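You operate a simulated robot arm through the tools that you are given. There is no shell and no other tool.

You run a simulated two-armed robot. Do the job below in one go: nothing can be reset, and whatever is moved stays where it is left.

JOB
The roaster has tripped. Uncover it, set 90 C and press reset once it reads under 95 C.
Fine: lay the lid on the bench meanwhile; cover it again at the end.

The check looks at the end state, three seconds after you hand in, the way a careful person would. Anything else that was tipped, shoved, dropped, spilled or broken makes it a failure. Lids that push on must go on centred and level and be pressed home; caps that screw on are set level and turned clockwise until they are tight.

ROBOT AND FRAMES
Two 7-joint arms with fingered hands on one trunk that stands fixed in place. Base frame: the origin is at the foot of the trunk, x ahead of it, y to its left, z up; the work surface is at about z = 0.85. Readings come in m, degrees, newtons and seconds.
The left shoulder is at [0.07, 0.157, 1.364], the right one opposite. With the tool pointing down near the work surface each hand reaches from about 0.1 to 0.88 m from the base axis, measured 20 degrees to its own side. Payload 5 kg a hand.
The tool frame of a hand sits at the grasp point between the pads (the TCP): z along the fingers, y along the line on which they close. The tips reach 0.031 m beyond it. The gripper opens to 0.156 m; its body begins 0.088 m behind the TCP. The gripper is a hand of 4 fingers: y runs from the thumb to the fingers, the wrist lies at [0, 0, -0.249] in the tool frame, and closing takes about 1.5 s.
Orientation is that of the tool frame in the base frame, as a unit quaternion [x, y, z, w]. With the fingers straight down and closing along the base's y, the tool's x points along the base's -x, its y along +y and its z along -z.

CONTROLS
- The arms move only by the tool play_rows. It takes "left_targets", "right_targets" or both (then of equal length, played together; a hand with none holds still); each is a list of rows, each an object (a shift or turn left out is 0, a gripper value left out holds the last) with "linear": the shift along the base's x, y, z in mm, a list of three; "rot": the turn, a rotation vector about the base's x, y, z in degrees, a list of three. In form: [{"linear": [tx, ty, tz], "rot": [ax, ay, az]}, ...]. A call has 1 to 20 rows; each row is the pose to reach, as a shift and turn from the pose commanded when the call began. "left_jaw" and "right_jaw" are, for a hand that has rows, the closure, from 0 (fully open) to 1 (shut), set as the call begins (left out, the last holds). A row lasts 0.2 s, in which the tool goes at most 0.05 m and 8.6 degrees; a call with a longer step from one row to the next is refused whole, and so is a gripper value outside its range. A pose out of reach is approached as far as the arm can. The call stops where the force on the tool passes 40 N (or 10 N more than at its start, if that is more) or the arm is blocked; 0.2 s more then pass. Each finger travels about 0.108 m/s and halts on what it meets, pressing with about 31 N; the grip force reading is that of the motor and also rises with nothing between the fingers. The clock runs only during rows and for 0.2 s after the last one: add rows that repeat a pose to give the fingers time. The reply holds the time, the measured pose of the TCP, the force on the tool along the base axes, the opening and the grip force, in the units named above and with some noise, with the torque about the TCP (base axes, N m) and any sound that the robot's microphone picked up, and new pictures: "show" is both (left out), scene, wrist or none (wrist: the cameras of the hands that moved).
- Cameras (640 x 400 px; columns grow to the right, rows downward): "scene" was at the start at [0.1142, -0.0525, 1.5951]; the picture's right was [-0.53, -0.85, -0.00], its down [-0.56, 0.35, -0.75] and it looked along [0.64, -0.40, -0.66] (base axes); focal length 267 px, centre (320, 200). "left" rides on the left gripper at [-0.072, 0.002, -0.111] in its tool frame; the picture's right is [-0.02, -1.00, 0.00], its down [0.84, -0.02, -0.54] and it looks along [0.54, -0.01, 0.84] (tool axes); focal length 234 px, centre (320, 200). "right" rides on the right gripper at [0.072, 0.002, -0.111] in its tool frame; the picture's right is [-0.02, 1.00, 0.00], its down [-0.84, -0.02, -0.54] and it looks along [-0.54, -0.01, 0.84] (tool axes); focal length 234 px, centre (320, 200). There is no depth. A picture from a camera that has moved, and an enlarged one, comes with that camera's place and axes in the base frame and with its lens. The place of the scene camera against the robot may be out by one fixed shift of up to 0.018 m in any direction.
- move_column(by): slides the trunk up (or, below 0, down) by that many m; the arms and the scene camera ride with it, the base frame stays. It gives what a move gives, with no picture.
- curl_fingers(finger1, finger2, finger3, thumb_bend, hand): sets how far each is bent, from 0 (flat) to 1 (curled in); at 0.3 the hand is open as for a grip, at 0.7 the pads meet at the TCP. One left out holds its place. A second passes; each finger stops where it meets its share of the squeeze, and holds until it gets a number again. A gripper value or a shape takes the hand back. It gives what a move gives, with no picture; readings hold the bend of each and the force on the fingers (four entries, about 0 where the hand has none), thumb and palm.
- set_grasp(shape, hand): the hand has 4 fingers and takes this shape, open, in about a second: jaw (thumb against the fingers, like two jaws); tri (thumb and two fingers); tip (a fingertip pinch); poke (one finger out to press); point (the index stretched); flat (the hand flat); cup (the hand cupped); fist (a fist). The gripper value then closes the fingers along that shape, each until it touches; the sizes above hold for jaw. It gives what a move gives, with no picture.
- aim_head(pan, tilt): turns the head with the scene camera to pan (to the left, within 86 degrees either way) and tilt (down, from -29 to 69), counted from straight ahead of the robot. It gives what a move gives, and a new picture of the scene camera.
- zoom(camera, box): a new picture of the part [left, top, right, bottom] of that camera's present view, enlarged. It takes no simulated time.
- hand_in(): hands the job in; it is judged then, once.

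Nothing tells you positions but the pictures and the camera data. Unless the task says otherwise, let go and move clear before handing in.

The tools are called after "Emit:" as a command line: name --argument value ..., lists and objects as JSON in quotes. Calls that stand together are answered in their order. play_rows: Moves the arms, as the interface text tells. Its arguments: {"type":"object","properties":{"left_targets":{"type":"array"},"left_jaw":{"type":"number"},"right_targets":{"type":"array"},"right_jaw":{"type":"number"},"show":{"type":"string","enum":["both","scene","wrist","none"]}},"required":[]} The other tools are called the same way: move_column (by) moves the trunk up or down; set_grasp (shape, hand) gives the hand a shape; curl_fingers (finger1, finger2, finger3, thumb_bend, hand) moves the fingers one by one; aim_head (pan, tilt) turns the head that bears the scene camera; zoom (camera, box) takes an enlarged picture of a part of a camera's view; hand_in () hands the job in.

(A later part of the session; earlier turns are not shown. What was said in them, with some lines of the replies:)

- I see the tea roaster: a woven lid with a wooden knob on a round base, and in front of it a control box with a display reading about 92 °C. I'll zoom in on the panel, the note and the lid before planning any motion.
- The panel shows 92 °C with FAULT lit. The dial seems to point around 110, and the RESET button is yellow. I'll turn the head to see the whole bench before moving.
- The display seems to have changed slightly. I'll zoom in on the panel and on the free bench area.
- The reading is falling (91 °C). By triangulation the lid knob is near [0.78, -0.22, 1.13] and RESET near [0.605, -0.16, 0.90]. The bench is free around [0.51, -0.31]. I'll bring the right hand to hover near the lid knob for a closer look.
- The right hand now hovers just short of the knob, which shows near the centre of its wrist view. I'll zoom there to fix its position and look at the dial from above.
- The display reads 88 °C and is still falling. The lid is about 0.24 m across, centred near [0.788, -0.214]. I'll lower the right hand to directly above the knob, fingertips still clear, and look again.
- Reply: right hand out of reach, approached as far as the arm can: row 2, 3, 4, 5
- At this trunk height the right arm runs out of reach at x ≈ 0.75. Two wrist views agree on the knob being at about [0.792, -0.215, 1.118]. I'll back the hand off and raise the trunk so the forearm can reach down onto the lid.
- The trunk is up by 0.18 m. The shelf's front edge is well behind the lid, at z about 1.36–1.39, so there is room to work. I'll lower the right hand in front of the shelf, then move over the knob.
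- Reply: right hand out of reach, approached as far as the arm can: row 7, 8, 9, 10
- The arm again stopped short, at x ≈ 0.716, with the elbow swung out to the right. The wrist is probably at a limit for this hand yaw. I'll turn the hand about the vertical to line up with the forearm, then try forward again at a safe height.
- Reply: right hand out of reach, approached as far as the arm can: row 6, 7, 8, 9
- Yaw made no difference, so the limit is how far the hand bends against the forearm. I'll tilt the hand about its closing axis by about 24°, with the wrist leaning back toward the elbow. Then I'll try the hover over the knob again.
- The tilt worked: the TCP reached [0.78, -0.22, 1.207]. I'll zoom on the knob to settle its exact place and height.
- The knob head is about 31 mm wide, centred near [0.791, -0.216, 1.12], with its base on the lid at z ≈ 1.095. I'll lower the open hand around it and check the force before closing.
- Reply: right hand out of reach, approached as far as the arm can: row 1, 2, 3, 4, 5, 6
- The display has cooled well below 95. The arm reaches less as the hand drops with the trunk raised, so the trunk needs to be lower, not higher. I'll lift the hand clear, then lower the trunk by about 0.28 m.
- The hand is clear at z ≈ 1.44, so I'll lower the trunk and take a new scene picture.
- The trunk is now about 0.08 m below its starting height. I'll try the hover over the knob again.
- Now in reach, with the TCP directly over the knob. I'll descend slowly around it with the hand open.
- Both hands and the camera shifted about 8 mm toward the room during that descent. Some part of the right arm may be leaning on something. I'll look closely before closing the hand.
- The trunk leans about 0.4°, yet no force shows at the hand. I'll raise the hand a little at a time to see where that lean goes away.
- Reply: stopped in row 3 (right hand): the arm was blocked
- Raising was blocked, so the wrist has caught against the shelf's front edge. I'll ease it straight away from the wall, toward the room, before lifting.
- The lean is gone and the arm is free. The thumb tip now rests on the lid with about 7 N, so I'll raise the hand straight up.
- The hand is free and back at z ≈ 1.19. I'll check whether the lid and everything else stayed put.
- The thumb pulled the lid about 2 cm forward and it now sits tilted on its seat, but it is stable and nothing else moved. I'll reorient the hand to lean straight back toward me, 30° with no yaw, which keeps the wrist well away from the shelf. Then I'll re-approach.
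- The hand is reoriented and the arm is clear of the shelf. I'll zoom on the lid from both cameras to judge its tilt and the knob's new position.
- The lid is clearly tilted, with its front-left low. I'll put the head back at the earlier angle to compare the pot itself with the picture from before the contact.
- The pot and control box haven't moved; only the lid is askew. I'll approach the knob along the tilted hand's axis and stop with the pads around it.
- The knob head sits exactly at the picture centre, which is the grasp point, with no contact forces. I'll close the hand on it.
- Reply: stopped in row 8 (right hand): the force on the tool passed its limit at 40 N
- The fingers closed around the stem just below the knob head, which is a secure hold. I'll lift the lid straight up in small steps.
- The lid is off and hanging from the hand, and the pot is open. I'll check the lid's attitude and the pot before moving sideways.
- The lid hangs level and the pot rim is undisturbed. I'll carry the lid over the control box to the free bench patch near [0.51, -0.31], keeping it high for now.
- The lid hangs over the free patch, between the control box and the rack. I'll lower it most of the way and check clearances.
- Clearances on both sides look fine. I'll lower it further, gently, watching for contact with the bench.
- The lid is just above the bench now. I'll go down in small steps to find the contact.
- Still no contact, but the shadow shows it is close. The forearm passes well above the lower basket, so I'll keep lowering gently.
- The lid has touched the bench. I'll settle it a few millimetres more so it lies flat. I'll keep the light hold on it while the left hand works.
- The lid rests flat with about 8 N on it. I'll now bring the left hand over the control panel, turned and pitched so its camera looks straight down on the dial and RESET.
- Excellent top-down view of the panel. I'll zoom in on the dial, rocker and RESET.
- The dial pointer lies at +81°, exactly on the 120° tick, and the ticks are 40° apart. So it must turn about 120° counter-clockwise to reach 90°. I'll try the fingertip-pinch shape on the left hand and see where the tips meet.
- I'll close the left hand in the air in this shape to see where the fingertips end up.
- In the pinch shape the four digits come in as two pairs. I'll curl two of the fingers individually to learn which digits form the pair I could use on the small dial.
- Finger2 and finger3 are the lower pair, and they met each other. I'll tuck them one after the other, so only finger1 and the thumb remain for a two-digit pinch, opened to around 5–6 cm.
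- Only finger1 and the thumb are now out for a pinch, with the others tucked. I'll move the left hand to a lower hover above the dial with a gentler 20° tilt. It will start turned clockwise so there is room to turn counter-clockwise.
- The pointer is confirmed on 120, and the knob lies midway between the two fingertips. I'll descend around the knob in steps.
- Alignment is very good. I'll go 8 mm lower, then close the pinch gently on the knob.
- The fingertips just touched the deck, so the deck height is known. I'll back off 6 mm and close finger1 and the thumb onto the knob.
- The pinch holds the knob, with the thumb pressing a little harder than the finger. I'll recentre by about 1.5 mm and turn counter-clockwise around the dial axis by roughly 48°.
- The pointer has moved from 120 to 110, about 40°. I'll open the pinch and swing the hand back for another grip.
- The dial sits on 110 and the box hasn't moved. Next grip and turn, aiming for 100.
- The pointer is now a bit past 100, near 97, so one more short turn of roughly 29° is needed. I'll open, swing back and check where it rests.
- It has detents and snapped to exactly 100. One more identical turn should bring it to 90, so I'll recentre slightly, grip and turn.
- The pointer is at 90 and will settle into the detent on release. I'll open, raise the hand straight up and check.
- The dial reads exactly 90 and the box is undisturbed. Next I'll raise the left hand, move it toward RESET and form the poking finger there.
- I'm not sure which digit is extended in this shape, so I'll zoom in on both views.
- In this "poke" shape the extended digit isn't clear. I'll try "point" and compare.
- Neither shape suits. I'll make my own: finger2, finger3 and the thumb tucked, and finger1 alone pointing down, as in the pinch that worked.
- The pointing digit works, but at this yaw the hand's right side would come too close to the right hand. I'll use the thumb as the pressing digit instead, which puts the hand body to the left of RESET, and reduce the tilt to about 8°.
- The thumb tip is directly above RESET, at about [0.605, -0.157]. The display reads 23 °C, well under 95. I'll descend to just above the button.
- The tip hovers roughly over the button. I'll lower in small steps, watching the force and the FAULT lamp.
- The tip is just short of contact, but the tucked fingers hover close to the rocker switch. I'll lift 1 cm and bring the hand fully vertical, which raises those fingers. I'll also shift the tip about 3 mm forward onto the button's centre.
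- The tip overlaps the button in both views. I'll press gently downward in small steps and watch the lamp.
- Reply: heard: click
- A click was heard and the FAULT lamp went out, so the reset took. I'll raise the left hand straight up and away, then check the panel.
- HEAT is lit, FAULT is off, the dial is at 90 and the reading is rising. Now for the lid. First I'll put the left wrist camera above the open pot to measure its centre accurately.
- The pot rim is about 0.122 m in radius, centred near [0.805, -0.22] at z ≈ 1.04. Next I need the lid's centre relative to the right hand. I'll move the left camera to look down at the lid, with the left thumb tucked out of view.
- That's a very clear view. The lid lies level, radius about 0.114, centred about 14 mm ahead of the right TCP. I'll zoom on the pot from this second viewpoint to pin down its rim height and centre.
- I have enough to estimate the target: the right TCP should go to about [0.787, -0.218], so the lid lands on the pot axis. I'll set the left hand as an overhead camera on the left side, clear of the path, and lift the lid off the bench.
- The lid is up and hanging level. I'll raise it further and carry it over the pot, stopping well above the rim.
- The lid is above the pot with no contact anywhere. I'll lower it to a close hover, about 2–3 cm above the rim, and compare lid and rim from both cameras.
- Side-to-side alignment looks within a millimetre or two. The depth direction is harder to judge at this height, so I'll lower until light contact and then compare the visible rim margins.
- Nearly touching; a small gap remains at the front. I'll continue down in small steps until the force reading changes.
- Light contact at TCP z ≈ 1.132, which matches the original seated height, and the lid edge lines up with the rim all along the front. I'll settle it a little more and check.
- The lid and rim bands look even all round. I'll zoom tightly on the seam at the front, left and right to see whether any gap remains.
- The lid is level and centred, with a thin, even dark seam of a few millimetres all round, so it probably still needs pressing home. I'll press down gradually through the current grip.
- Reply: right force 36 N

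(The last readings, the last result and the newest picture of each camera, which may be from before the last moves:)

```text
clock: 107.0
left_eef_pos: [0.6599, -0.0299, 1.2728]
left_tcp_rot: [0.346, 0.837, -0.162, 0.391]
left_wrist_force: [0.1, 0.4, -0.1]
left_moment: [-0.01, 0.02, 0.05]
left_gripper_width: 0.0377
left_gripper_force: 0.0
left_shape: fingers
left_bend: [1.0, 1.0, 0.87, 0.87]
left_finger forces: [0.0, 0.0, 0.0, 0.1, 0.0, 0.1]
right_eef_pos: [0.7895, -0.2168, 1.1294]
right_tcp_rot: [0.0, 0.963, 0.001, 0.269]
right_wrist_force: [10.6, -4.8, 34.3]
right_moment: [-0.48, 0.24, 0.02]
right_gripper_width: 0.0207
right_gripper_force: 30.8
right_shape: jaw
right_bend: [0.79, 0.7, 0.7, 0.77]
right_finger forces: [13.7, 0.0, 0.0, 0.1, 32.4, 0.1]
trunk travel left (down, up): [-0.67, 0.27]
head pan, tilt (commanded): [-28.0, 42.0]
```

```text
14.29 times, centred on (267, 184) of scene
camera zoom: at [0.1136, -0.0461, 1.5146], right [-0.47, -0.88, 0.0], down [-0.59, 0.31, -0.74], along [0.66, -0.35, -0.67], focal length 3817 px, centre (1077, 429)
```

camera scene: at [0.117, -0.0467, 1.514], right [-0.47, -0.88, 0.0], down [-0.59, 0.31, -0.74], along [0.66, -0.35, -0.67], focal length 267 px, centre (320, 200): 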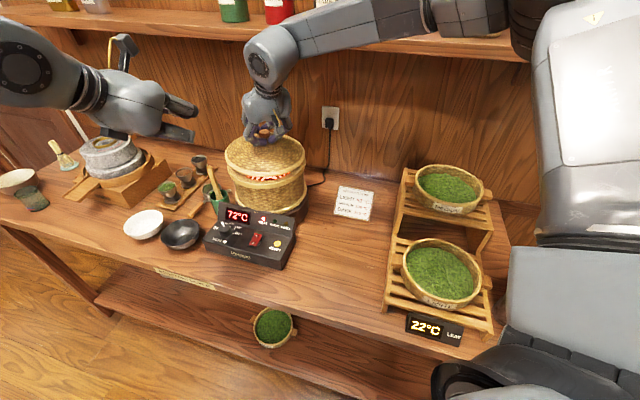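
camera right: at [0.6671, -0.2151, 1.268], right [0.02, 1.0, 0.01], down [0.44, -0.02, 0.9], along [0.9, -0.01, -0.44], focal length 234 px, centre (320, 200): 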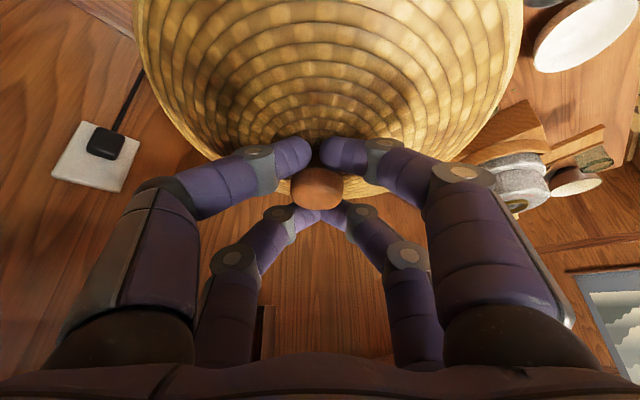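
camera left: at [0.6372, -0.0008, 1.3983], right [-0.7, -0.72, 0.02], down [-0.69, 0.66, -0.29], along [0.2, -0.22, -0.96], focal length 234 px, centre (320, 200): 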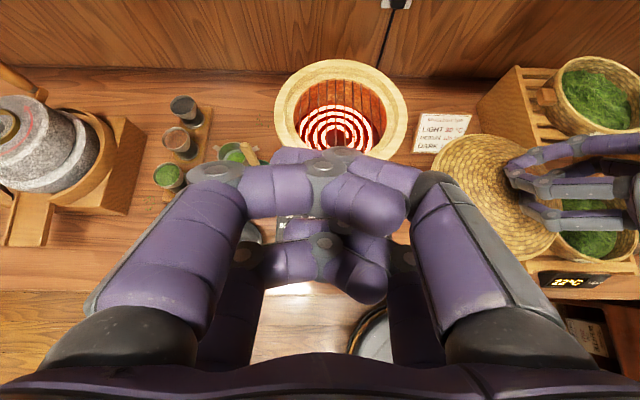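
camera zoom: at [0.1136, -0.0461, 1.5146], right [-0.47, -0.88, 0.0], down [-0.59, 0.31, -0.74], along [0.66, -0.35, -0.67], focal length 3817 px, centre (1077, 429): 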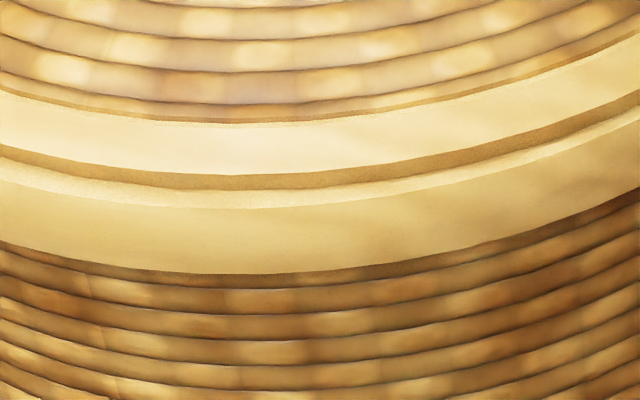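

Even with 34 N the lid doesn't go any lower, so it's resting on something solid. To find out whether it is located over the pot's collar or only resting on it, I'll relax to light contact and nudge it a few millimetres each way, reading the side force.

Emit:
play_rows --right_targets '[{"linear": [0, 0, 3]}, {"linear": [0, 0, 6]}, {"linear": [0, 0, 6]}]' --show "none"

Emit:
play_rows --right_targets '[{"linear": [1.5, -0.8, 0]}, {"linear": [3.5, -1.9, 0]}, {"linear": [3.5, -1.9, 0]}]' --show "none"

Emit:
play_rows --right_targets '[{"linear": [-2, 1, 0]}, {"linear": [-4.5, 2.4, 0]}, {"linear": [-7, 3.8, 0]}, {"linear": [-7, 3.8, 0]}]' --show "none"

Emit:
zoom --camera "scene" --box '[245, 170, 289, 198]'

```text
clock: 107.8
left_eef_pos: [0.6603, -0.0292, 1.2701]
left_tcp_rot: [0.346, 0.838, -0.161, 0.39]
left_wrist_force: [-0.2, 0.1, -0.7]
left_moment: [-0.01, -0.01, 0.0]
left_gripper_width: 0.0374
left_gripper_force: 0.0
left_shape: fingers
left_bend: [1.0, 1.0, 0.87, 0.87]
left_finger forces: [0.1, 0.1, 0.0, 0.1, 0.0, 0.0]
right_eef_pos: [0.7884, -0.2178, 1.128]
right_tcp_rot: [-0.001, 0.964, 0.0, 0.264]
right_wrist_force: [5.9, 0.2, 18.8]
right_moment: [-0.27, 0.14, 0.11]
right_gripper_width: 0.0201
right_gripper_force: 31.0
right_shape: jaw
right_bend: [0.79, 0.7, 0.7, 0.77]
right_finger forces: [9.5, 0.0, 0.0, 0.0, 23.5, 0.0]
trunk travel left (down, up): [-0.67, 0.27]
head pan, tilt (commanded): [-28.0, 42.0]
```

```text
clock: 108.6
left_eef_pos: [0.6592, -0.0286, 1.2711]
left_tcp_rot: [0.347, 0.838, -0.161, 0.389]
left_wrist_force: [-0.2, 0.0, 0.7]
left_moment: [0.02, 0.03, 0.04]
left_gripper_width: 0.0377
left_gripper_force: 0.0
left_shape: fingers
left_bend: [1.0, 1.0, 0.87, 0.87]
left_finger forces: [0.1, 0.1, 0.1, 0.0, 0.0, 0.0]
right_eef_pos: [0.7914, -0.2177, 1.129]
right_tcp_rot: [-0.001, 0.965, 0.0, 0.264]
right_wrist_force: [-4.0, 0.7, 11.1]
right_moment: [-0.15, 0.31, -0.01]
right_gripper_width: 0.0196
right_gripper_force: 31.1
right_shape: jaw
right_bend: [0.79, 0.7, 0.7, 0.77]
right_finger forces: [13.7, 0.0, 0.1, 0.0, 22.8, 0.0]
trunk travel left (down, up): [-0.67, 0.27]
head pan, tilt (commanded): [-28.0, 42.0]
```

```text
clock: 109.6
left_eef_pos: [0.6609, -0.0298, 1.2715]
left_tcp_rot: [0.346, 0.838, -0.162, 0.389]
left_wrist_force: [-0.8, -0.4, 0.4]
left_moment: [-0.01, 0.0, -0.01]
left_gripper_width: 0.0374
left_gripper_force: 0.0
left_shape: fingers
left_bend: [1.0, 1.0, 0.87, 0.87]
left_finger forces: [0.0, 0.1, 0.1, 0.0, 0.0, 0.0]
right_eef_pos: [0.7864, -0.2147, 1.1292]
right_tcp_rot: [0.0, 0.965, -0.001, 0.264]
right_wrist_force: [0.3, -0.5, 6.8]
right_moment: [-0.19, 0.26, 0.06]
right_gripper_width: 0.0191
right_gripper_force: 31.0
right_shape: jaw
right_bend: [0.79, 0.7, 0.7, 0.77]
right_finger forces: [10.5, 0.0, 0.1, 0.1, 22.0, 0.0]
trunk travel left (down, up): [-0.67, 0.27]
head pan, tilt (commanded): [-28.0, 42.0]
```

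```text
14.29 times, centred on (267, 184) of scene
camera zoom: at [0.1161, -0.0465, 1.5141], right [-0.47, -0.88, 0.0], down [-0.59, 0.31, -0.74], along [0.66, -0.35, -0.67], focal length 3817 px, centre (1077, 429)
```

zoom: 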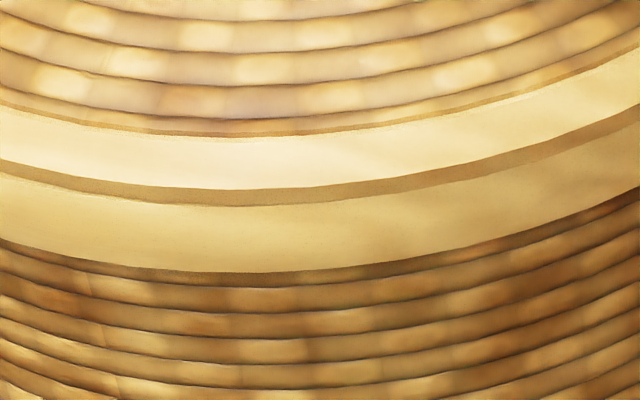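

The lid slides freely on a flat rim, with no locating lip, so its position has to be judged by eye. The best way is to let go and compare it with the pictures from the start at the same camera pose. First I'll unload the hand, then open it.

Emit:
play_rows --right_targets '[{"linear": [0.5, 0, 1.5]}, {"linear": [1, -0.5, 3]}, {"linear": [1, -0.5, 3]}]' --show "none"

Emit:
play_rows --right_targets '[{"linear": [0, 0, 0]}, {"linear": [0, 0, 0]}, {"linear": [0, 0, 0]}, {"linear": [0, 0, 0]}, {"linear": [0, 0, 0]}, {"linear": [0, 0, 0]}, {"linear": [0, 0, 0]}, {"linear": [0, 0, 0]}]' --right_jaw 0.0 --show "both"

```text
clock: 110.4
left_eef_pos: [0.6618, -0.0296, 1.2712]
left_tcp_rot: [0.346, 0.838, -0.162, 0.389]
left_wrist_force: [0.5, 0.1, 0.5]
left_moment: [0.03, 0.02, 0.01]
left_gripper_width: 0.0373
left_gripper_force: 0.0
left_shape: fingers
left_bend: [1.0, 1.0, 0.87, 0.87]
left_finger forces: [0.0, 0.1, 0.1, 0.0, 0.0, 0.1]
right_eef_pos: [0.7876, -0.2171, 1.1307]
right_tcp_rot: [-0.001, 0.965, -0.001, 0.264]
right_wrist_force: [-0.4, -0.3, -1.0]
right_moment: [0.0, 0.01, -0.02]
right_gripper_width: 0.0186
right_gripper_force: 31.4
right_shape: jaw
right_bend: [0.79, 0.7, 0.7, 0.77]
right_finger forces: [9.6, 0.1, 0.0, 0.1, 15.0, 0.0]
trunk travel left (down, up): [-0.67, 0.27]
head pan, tilt (commanded): [-28.0, 42.0]
```

```text
clock: 112.2
left_eef_pos: [0.6613, -0.0308, 1.2706]
left_tcp_rot: [0.347, 0.838, -0.162, 0.388]
left_wrist_force: [0.8, 0.4, -0.6]
left_moment: [-0.01, 0.02, -0.01]
left_gripper_width: 0.0376
left_gripper_force: 0.1
left_shape: fingers
left_bend: [1.0, 1.0, 0.87, 0.87]
left_finger forces: [0.0, 0.0, 0.1, 0.1, 0.0, 0.0]
right_eef_pos: [0.7875, -0.2179, 1.132]
right_tcp_rot: [-0.002, 0.965, 0.001, 0.263]
right_wrist_force: [0.7, 0.6, -0.7]
right_moment: [0.01, -0.01, 0.03]
right_gripper_width: 0.156
right_gripper_force: 0.1
right_shape: jaw
right_bend: [0.3, 0.3, 0.3, 0.3]
right_finger forces: [0.0, 0.0, 0.0, 0.0, 0.0, 0.0]
trunk travel left (down, up): [-0.67, 0.27]
head pan, tilt (commanded): [-28.0, 42.0]
camera scene: at [0.1169, -0.0466, 1.514], right [-0.47, -0.88, 0.0], down [-0.59, 0.31, -0.74], along [0.66, -0.35, -0.67], focal length 267 px, centre (320, 200)
camera right: at [0.6674, -0.2151, 1.1925], right [0.02, 1.0, 0.01], down [0.44, -0.02, 0.9], along [0.9, -0.01, -0.44], focal length 234 px, centre (320, 200)
```

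scene: 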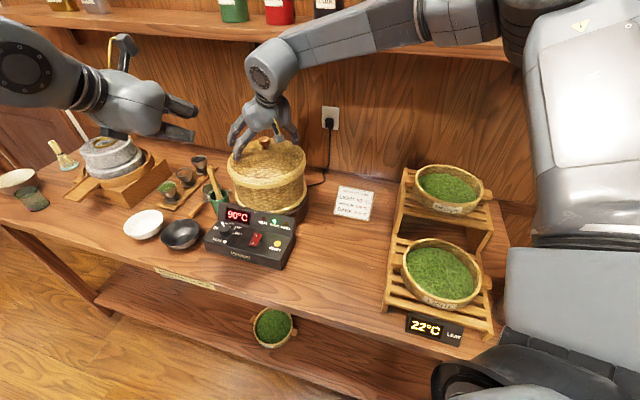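
right: 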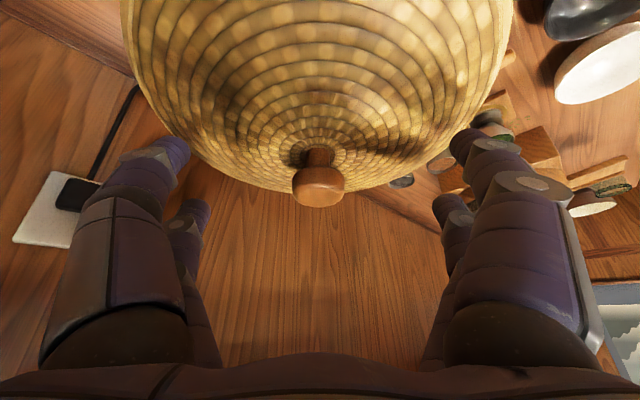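

Released cleanly; the display reads 90 °C with READY lit. I'll withdraw the right hand along its own axis, up and back from the knob.

Emit:
play_rows --right_targets '[{"linear": [-10, 0, 18]}, {"linear": [-22, 0, 40]}, {"linear": [-40, 0, 70]}, {"linear": [-60, 0, 105]}, {"linear": [-77, -4, 140]}, {"linear": [-77, -4, 140]}]' --show "both"

Emit:
zoom --camera "scene" --box '[190, 120, 330, 280]'

```text
clock: 113.6
left_eef_pos: [0.6643, -0.0296, 1.2696]
left_tcp_rot: [0.347, 0.838, -0.163, 0.388]
left_wrist_force: [-0.2, -0.4, -0.7]
left_moment: [-0.02, 0.0, 0.01]
left_gripper_width: 0.0377
left_gripper_force: 0.1
left_shape: fingers
left_bend: [1.0, 1.0, 0.87, 0.87]
left_finger forces: [0.1, 0.0, 0.1, 0.0, 0.1, 0.0]
right_eef_pos: [0.7126, -0.2181, 1.2693]
right_tcp_rot: [-0.001, 0.965, 0.0, 0.263]
right_wrist_force: [0.2, 0.0, -0.6]
right_moment: [-0.01, 0.02, -0.03]
right_gripper_width: 0.1559
right_gripper_force: 0.1
right_shape: jaw
right_bend: [0.3, 0.3, 0.3, 0.3]
right_finger forces: [0.1, 0.1, 0.0, 0.0, 0.1, 0.0]
trunk travel left (down, up): [-0.67, 0.27]
head pan, tilt (commanded): [-28.0, 42.0]
camera scene: at [0.118, -0.0468, 1.5138], right [-0.47, -0.88, 0.0], down [-0.59, 0.31, -0.74], along [0.66, -0.35, -0.67], focal length 267 px, centre (320, 200)
camera right: at [0.5922, -0.2178, 1.3306], right [0.02, 1.0, 0.01], down [0.45, -0.02, 0.9], along [0.9, -0.01, -0.45], focal length 234 px, centre (320, 200)
```

scene: 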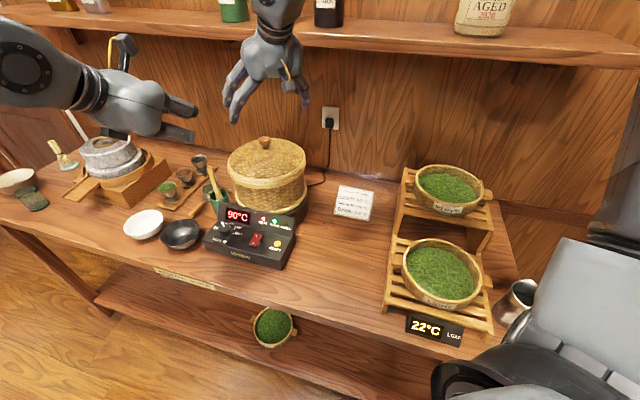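
right: 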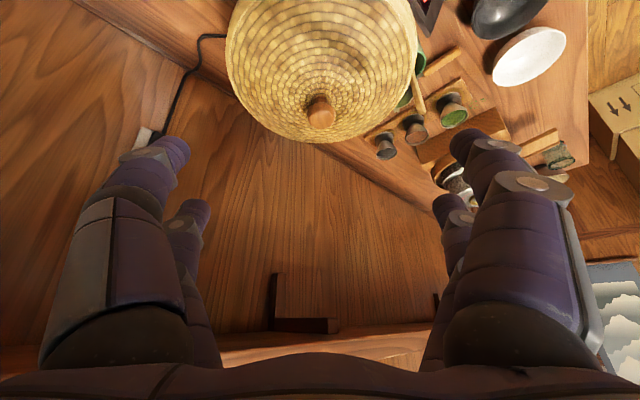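

```text
2.50 times, centred on (260, 200) of scene
camera zoom: at [0.118, -0.0468, 1.5138], right [-0.47, -0.88, 0.0], down [-0.59, 0.31, -0.74], along [0.66, -0.35, -0.67], focal length 668 px, centre (470, 200)
```

zoom: 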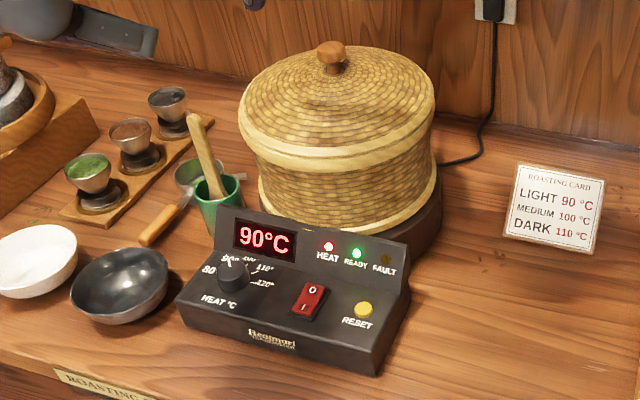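

Everything looks right: 90 °C, HEAT and READY on, FAULT off, lid level. To check centring against the original, I'll bring the right hand to the exact viewing pose it had early on, vertical at [0.710, -0.2215, 1.273].

Emit:
play_rows --right_targets '[{"linear": [0, 0, 3], "rot": [0, 6.1, 0]}, {"linear": [0, 0, 3], "rot": [0, 12.2, 0]}, {"linear": [0, 0, 3], "rot": [0, 18.3, 0]}, {"linear": [0, 0, 3], "rot": [0, 24.4, 0]}, {"linear": [0, 0, 3], "rot": [0, 30.5, 0]}, {"linear": [0, 0, 3], "rot": [0, 30.5, 0]}]' --show "wrist"

Emit:
zoom --camera "right" --box '[240, 80, 410, 240]'

```text
clock: 115.0
left_eef_pos: [0.6612, -0.0308, 1.2719]
left_tcp_rot: [0.346, 0.838, -0.163, 0.39]
left_wrist_force: [-0.5, 0.7, 0.4]
left_moment: [0.05, -0.02, 0.01]
left_gripper_width: 0.0377
left_gripper_force: 0.0
left_shape: fingers
left_bend: [1.0, 1.0, 0.87, 0.87]
left_finger forces: [0.0, 0.1, 0.1, 0.0, 0.0, 0.1]
right_eef_pos: [0.7093, -0.2212, 1.2764]
right_tcp_rot: [0.0, 1.0, 0.001, 0.002]
right_wrist_force: [0.1, 0.3, 0.1]
right_moment: [0.0, 0.02, 0.03]
right_gripper_width: 0.1559
right_gripper_force: 0.0
right_shape: jaw
right_bend: [0.3, 0.3, 0.3, 0.3]
right_finger forces: [0.0, 0.1, 0.0, 0.0, 0.1, 0.0]
trunk travel left (down, up): [-0.67, 0.27]
head pan, tilt (commanded): [-28.0, 42.0]
camera right: at [0.6356, -0.2197, 1.3887], right [0.02, 1.0, 0.0], down [0.84, -0.02, 0.55], along [0.55, -0.01, -0.84], focal length 234 px, centre (320, 200)
```

right: 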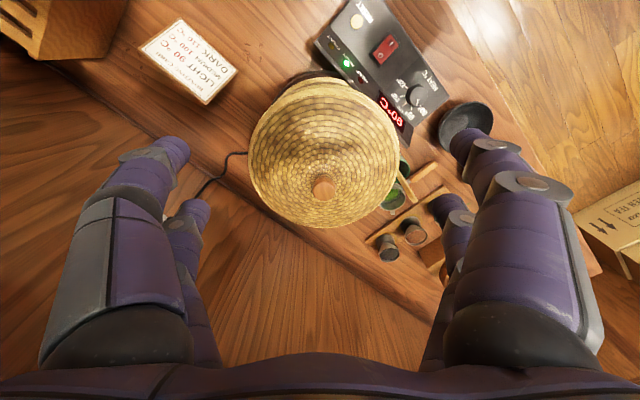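

```text
2.50 times, centred on (325, 160) of right
camera zoom: at [0.6356, -0.2197, 1.3887], right [0.02, 1.0, 0.0], down [0.84, -0.02, 0.55], along [0.55, -0.01, -0.84], focal length 585 px, centre (308, 300)
```

zoom: 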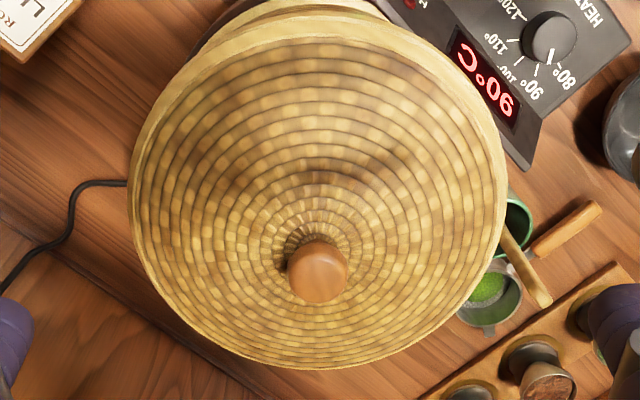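

Compared with the early picture from the same pose, the knob and lid edges sit within about 2 mm of their original place, at the same height and level. I'll withdraw both hands to the sides and restore the original trunk height for a matching scene view.

Emit:
play_rows --right_targets '[{"linear": [-35, -22, 0]}, {"linear": [-70, -44, 0]}, {"linear": [-105, -66, 0]}, {"linear": [-140, -88, 0]}, {"linear": [-175, -109, 0]}, {"linear": [-203, -128, 0]}, {"linear": [-203, -128, 0]}]' --left_targets '[{"linear": [-20, 15, 5]}, {"linear": [-45, 35, 8]}, {"linear": [-70, 55, 10]}, {"linear": [-95, 80, 10]}, {"linear": [-115, 100, 10]}, {"linear": [-133, 115, 10]}, {"linear": [-133, 115, 10]}]' --show "none"

Emit:
move_column --by 0.08

Emit:
aim_head --pan -22 --tilt 50

Emit:
zoom --camera "scene" --box '[240, 100, 340, 200]'

Emit:
zoom --camera "scene" --box '[225, 165, 325, 245]'

Emit:
zoom --camera "scene" --box '[280, 140, 480, 330]'

```text
clock: 116.6
left_eef_pos: [0.5291, 0.085, 1.2805]
left_tcp_rot: [0.346, 0.838, -0.162, 0.389]
left_wrist_force: [-0.6, 0.3, -0.1]
left_moment: [-0.04, 0.0, -0.01]
left_gripper_width: 0.0376
left_gripper_force: 0.1
left_shape: fingers
left_bend: [1.0, 1.0, 0.87, 0.87]
left_finger forces: [0.0, 0.0, 0.0, 0.0, 0.0, 0.1]
right_eef_pos: [0.5073, -0.3496, 1.2742]
right_tcp_rot: [-0.001, 1.0, 0.0, -0.001]
right_wrist_force: [-0.1, -0.4, -0.3]
right_moment: [0.01, 0.01, 0.01]
right_gripper_width: 0.1559
right_gripper_force: 0.1
right_shape: jaw
right_bend: [0.3, 0.3, 0.3, 0.3]
right_finger forces: [0.0, 0.1, 0.0, 0.0, 0.1, 0.1]
trunk travel left (down, up): [-0.67, 0.27]
head pan, tilt (commanded): [-28.0, 42.0]
```

```text
clock: 117.8
left_eef_pos: [0.5274, 0.0846, 1.3607]
left_tcp_rot: [0.347, 0.838, -0.163, 0.388]
left_wrist_force: [-0.1, -0.1, -1.0]
left_moment: [0.04, -0.05, -0.06]
left_gripper_width: 0.0378
left_gripper_force: 0.1
left_shape: fingers
left_bend: [1.0, 1.0, 0.87, 0.87]
left_finger forces: [0.0, 0.0, 0.0, 0.0, 0.0, 0.0]
right_eef_pos: [0.5068, -0.3479, 1.3552]
right_tcp_rot: [0.0, 1.0, -0.001, 0.001]
right_wrist_force: [-0.5, 0.2, 0.1]
right_moment: [0.02, -0.01, 0.04]
right_gripper_width: 0.1556
right_gripper_force: 0.1
right_shape: jaw
right_bend: [0.3, 0.3, 0.3, 0.3]
right_finger forces: [0.0, 0.0, 0.0, 0.1, 0.0, 0.1]
trunk travel left (down, up): [-0.75, 0.19]
head pan, tilt (commanded): [-28.0, 42.0]
```

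```text
clock: 118.5
left_eef_pos: [0.5278, 0.0849, 1.3597]
left_tcp_rot: [0.346, 0.838, -0.162, 0.389]
left_wrist_force: [0.2, 0.0, -0.3]
left_moment: [-0.02, -0.03, -0.01]
left_gripper_width: 0.0376
left_gripper_force: 0.0
left_shape: fingers
left_bend: [1.0, 1.0, 0.87, 0.87]
left_finger forces: [0.1, 0.0, 0.0, 0.0, 0.1, 0.0]
right_eef_pos: [0.5065, -0.3491, 1.3542]
right_tcp_rot: [-0.001, 1.0, 0.0, 0.001]
right_wrist_force: [-0.2, 0.4, 0.4]
right_moment: [-0.03, 0.05, -0.01]
right_gripper_width: 0.1561
right_gripper_force: 0.1
right_shape: jaw
right_bend: [0.3, 0.3, 0.3, 0.3]
right_finger forces: [0.0, 0.1, 0.1, 0.1, 0.0, 0.0]
trunk travel left (down, up): [-0.75, 0.19]
head pan, tilt (commanded): [-22.0, 50.0]
camera scene: at [0.1146, -0.0362, 1.5828], right [-0.38, -0.93, 0.0], down [-0.71, 0.29, -0.64], along [0.6, -0.24, -0.77], focal length 267 px, centre (320, 200)
```

scene: 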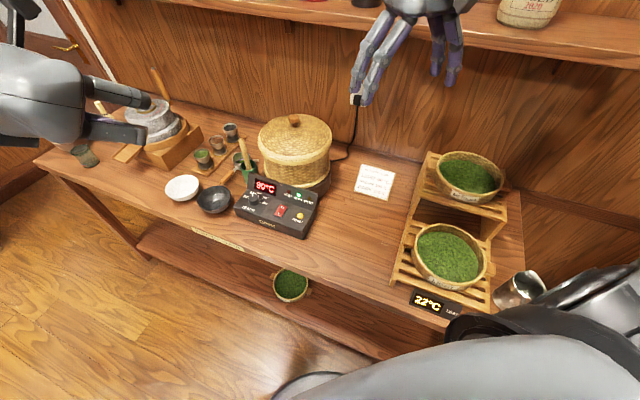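

```text
4.00 times, centred on (290, 150) of scene
camera zoom: at [0.1146, -0.0362, 1.5828], right [-0.38, -0.93, 0.0], down [-0.71, 0.29, -0.64], along [0.6, -0.24, -0.77], focal length 1069 px, centre (440, 400)
```

zoom: 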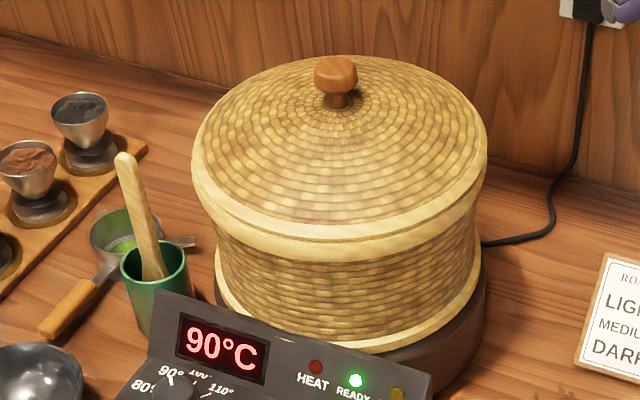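

```text
5.00 times, centred on (275, 205) of scene
camera zoom: at [0.1146, -0.0362, 1.5828], right [-0.38, -0.93, 0.0], down [-0.71, 0.29, -0.64], along [0.6, -0.24, -0.77], focal length 1336 px, centre (545, 175)
```

zoom: 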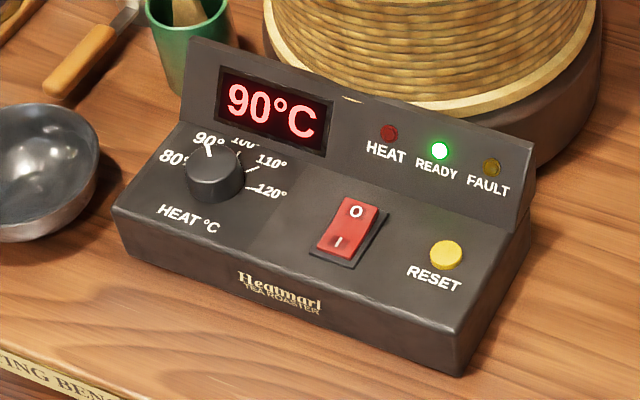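

```text
2.11 times, centred on (380, 235) of scene
camera zoom: at [0.1146, -0.0362, 1.5828], right [-0.38, -0.93, 0.0], down [-0.71, 0.29, -0.64], along [0.6, -0.24, -0.77], focal length 562 px, centre (194, 126)
```

zoom: 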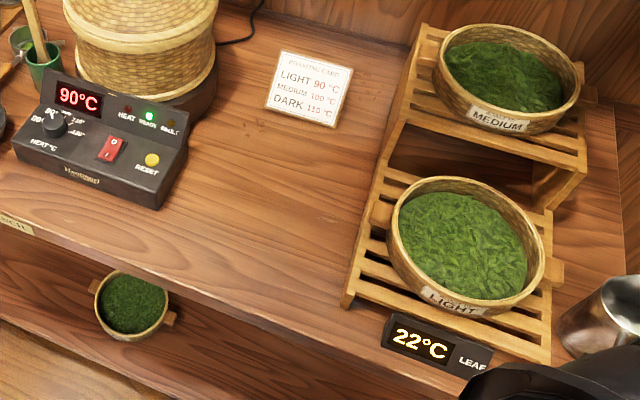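

This matches the first picture from the same camera pose: lid edges and knob within 1–3 mm, control box unmoved, dial on 90, READY lit, FAULT off. I'll take one last look around, at the shelf and the rest of the bench, using the original head angle.

Emit:
aim_head --pan -32.1 --tilt 41.2

Emit:
zoom --camera "scene" --box '[180, 150, 310, 300]'

Emit:
zoom --camera "scene" --box '[0, 0, 500, 110]'

Emit:
aim_head --pan -5 --tilt 35

```text
clock: 119.2
left_eef_pos: [0.5273, 0.0851, 1.3609]
left_tcp_rot: [0.346, 0.838, -0.162, 0.39]
left_wrist_force: [0.1, -0.5, 0.3]
left_moment: [0.01, 0.01, 0.0]
left_gripper_width: 0.0379
left_gripper_force: 0.0
left_shape: fingers
left_bend: [1.0, 1.0, 0.87, 0.87]
left_finger forces: [0.0, 0.0, 0.0, 0.1, 0.1, 0.1]
right_eef_pos: [0.5065, -0.349, 1.3532]
right_tcp_rot: [0.0, 1.0, 0.0, 0.001]
right_wrist_force: [0.2, 0.3, 1.0]
right_moment: [0.02, 0.01, 0.0]
right_gripper_width: 0.1561
right_gripper_force: 0.1
right_shape: jaw
right_bend: [0.3, 0.3, 0.3, 0.3]
right_finger forces: [0.0, 0.0, 0.0, 0.0, 0.0, 0.0]
trunk travel left (down, up): [-0.75, 0.19]
head pan, tilt (commanded): [-32.1, 41.2]
camera scene: at [0.1142, -0.0521, 1.5951], right [-0.53, -0.85, 0.0], down [-0.56, 0.35, -0.75], along [0.64, -0.4, -0.66], focal length 267 px, centre (320, 200)
```

scene: 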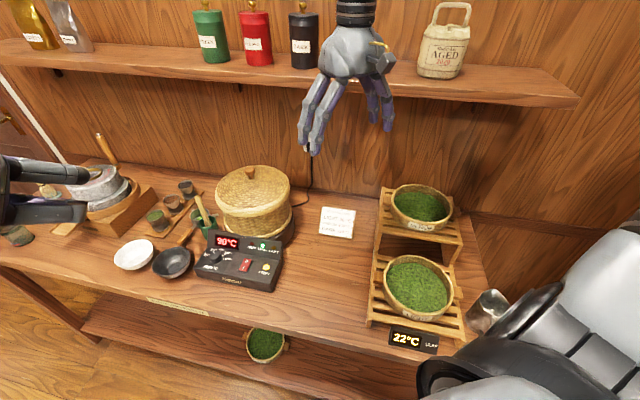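

```text
2.67 times, centred on (245, 225) of scene
camera zoom: at [0.1142, -0.0521, 1.5951], right [-0.53, -0.85, 0.0], down [-0.56, 0.35, -0.75], along [0.64, -0.4, -0.66], focal length 712 px, centre (520, 133)
```

zoom: 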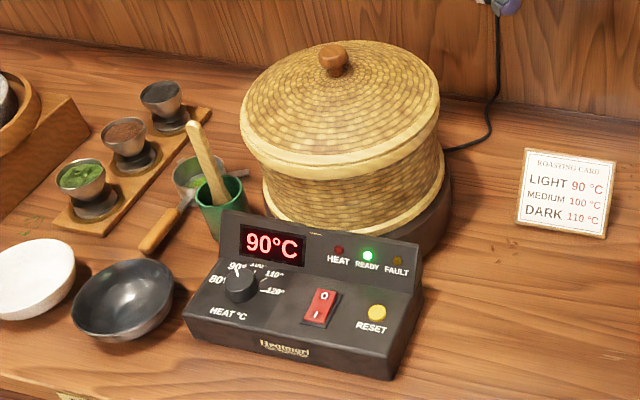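

```text
1.28 times, centred on (250, 55) of scene
camera zoom: at [0.1142, -0.0521, 1.5951], right [-0.53, -0.85, 0.0], down [-0.56, 0.35, -0.75], along [0.64, -0.4, -0.66], focal length 342 px, centre (410, 386)
```

zoom: 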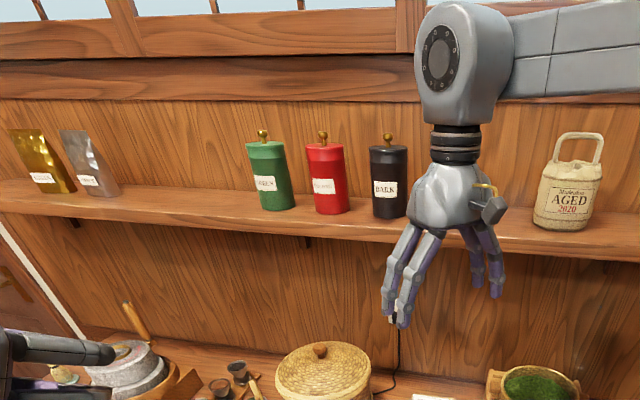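

```text
clock: 120.1
left_eef_pos: [0.5279, 0.0853, 1.3609]
left_tcp_rot: [0.346, 0.838, -0.162, 0.389]
left_wrist_force: [0.0, 0.5, 0.1]
left_moment: [0.01, -0.02, -0.01]
left_gripper_width: 0.0375
left_gripper_force: 0.0
left_shape: fingers
left_bend: [1.0, 1.0, 0.87, 0.87]
left_finger forces: [0.0, 0.0, 0.0, 0.1, 0.0, 0.0]
right_eef_pos: [0.5051, -0.3494, 1.3543]
right_tcp_rot: [-0.001, 1.0, 0.0, 0.001]
right_wrist_force: [0.3, 0.6, 0.3]
right_moment: [-0.03, 0.01, 0.01]
right_gripper_width: 0.1563
right_gripper_force: 0.0
right_shape: jaw
right_bend: [0.3, 0.3, 0.3, 0.3]
right_finger forces: [0.0, 0.0, 0.1, 0.0, 0.0, 0.0]
trunk travel left (down, up): [-0.75, 0.19]
head pan, tilt (commanded): [-5.0, 35.0]
camera scene: at [0.1306, -0.0152, 1.6045], right [-0.09, -1.0, 0.0], down [-0.57, 0.05, -0.82], along [0.82, -0.07, -0.57], focal length 267 px, centre (320, 200)
```

scene: 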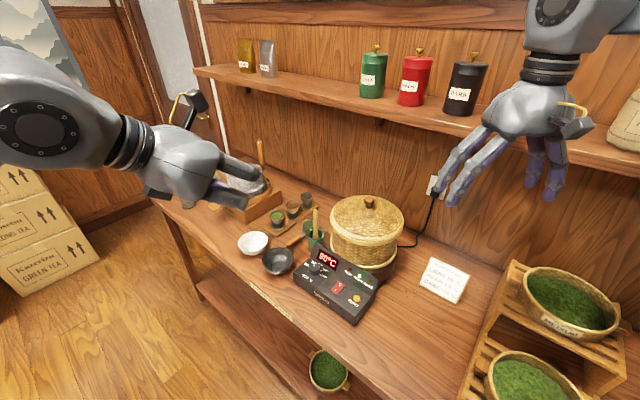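

I've checked everything I can see. The roaster reads 90 °C with the dial on 90, READY lit and FAULT off. The lid is back level and centred within a few millimetres of where it started. Nothing else on the bench or shelf has moved, and both hands are clear, so I'm handing in.

Emit:
hand_in

```text
The job is handed in.
```

The roaster is reset and running at 90 °C, and the lid is back on. READY is lit, FAULT is off, and the dial is on 90.

- **Reset:** I pressed it once, with the display at 23 °C. There was a click, the FAULT lamp went out and HEAT came on. It had read only 92 °C at the start and was already falling, so the 95 °C limit never held things up.
- **Dial:** it was on 120 and is now in the 90 detent. The control box did not move.
- **Lid:** it rested on the bench while I worked. It now sits level and within about 3 mm of where it started. It rests on a flat rim with no locating lip, so I centred it by eye against the first pictures. I pressed it down at 34 N and it would not go any lower.

**Shelf contact:** early on, my right wrist caught the front edge of the wall shelf. As I backed away, the thumb dragged the lid about 2 cm out of place, until I lifted it off. The canisters and everything else on the shelf and bench look undisturbed.
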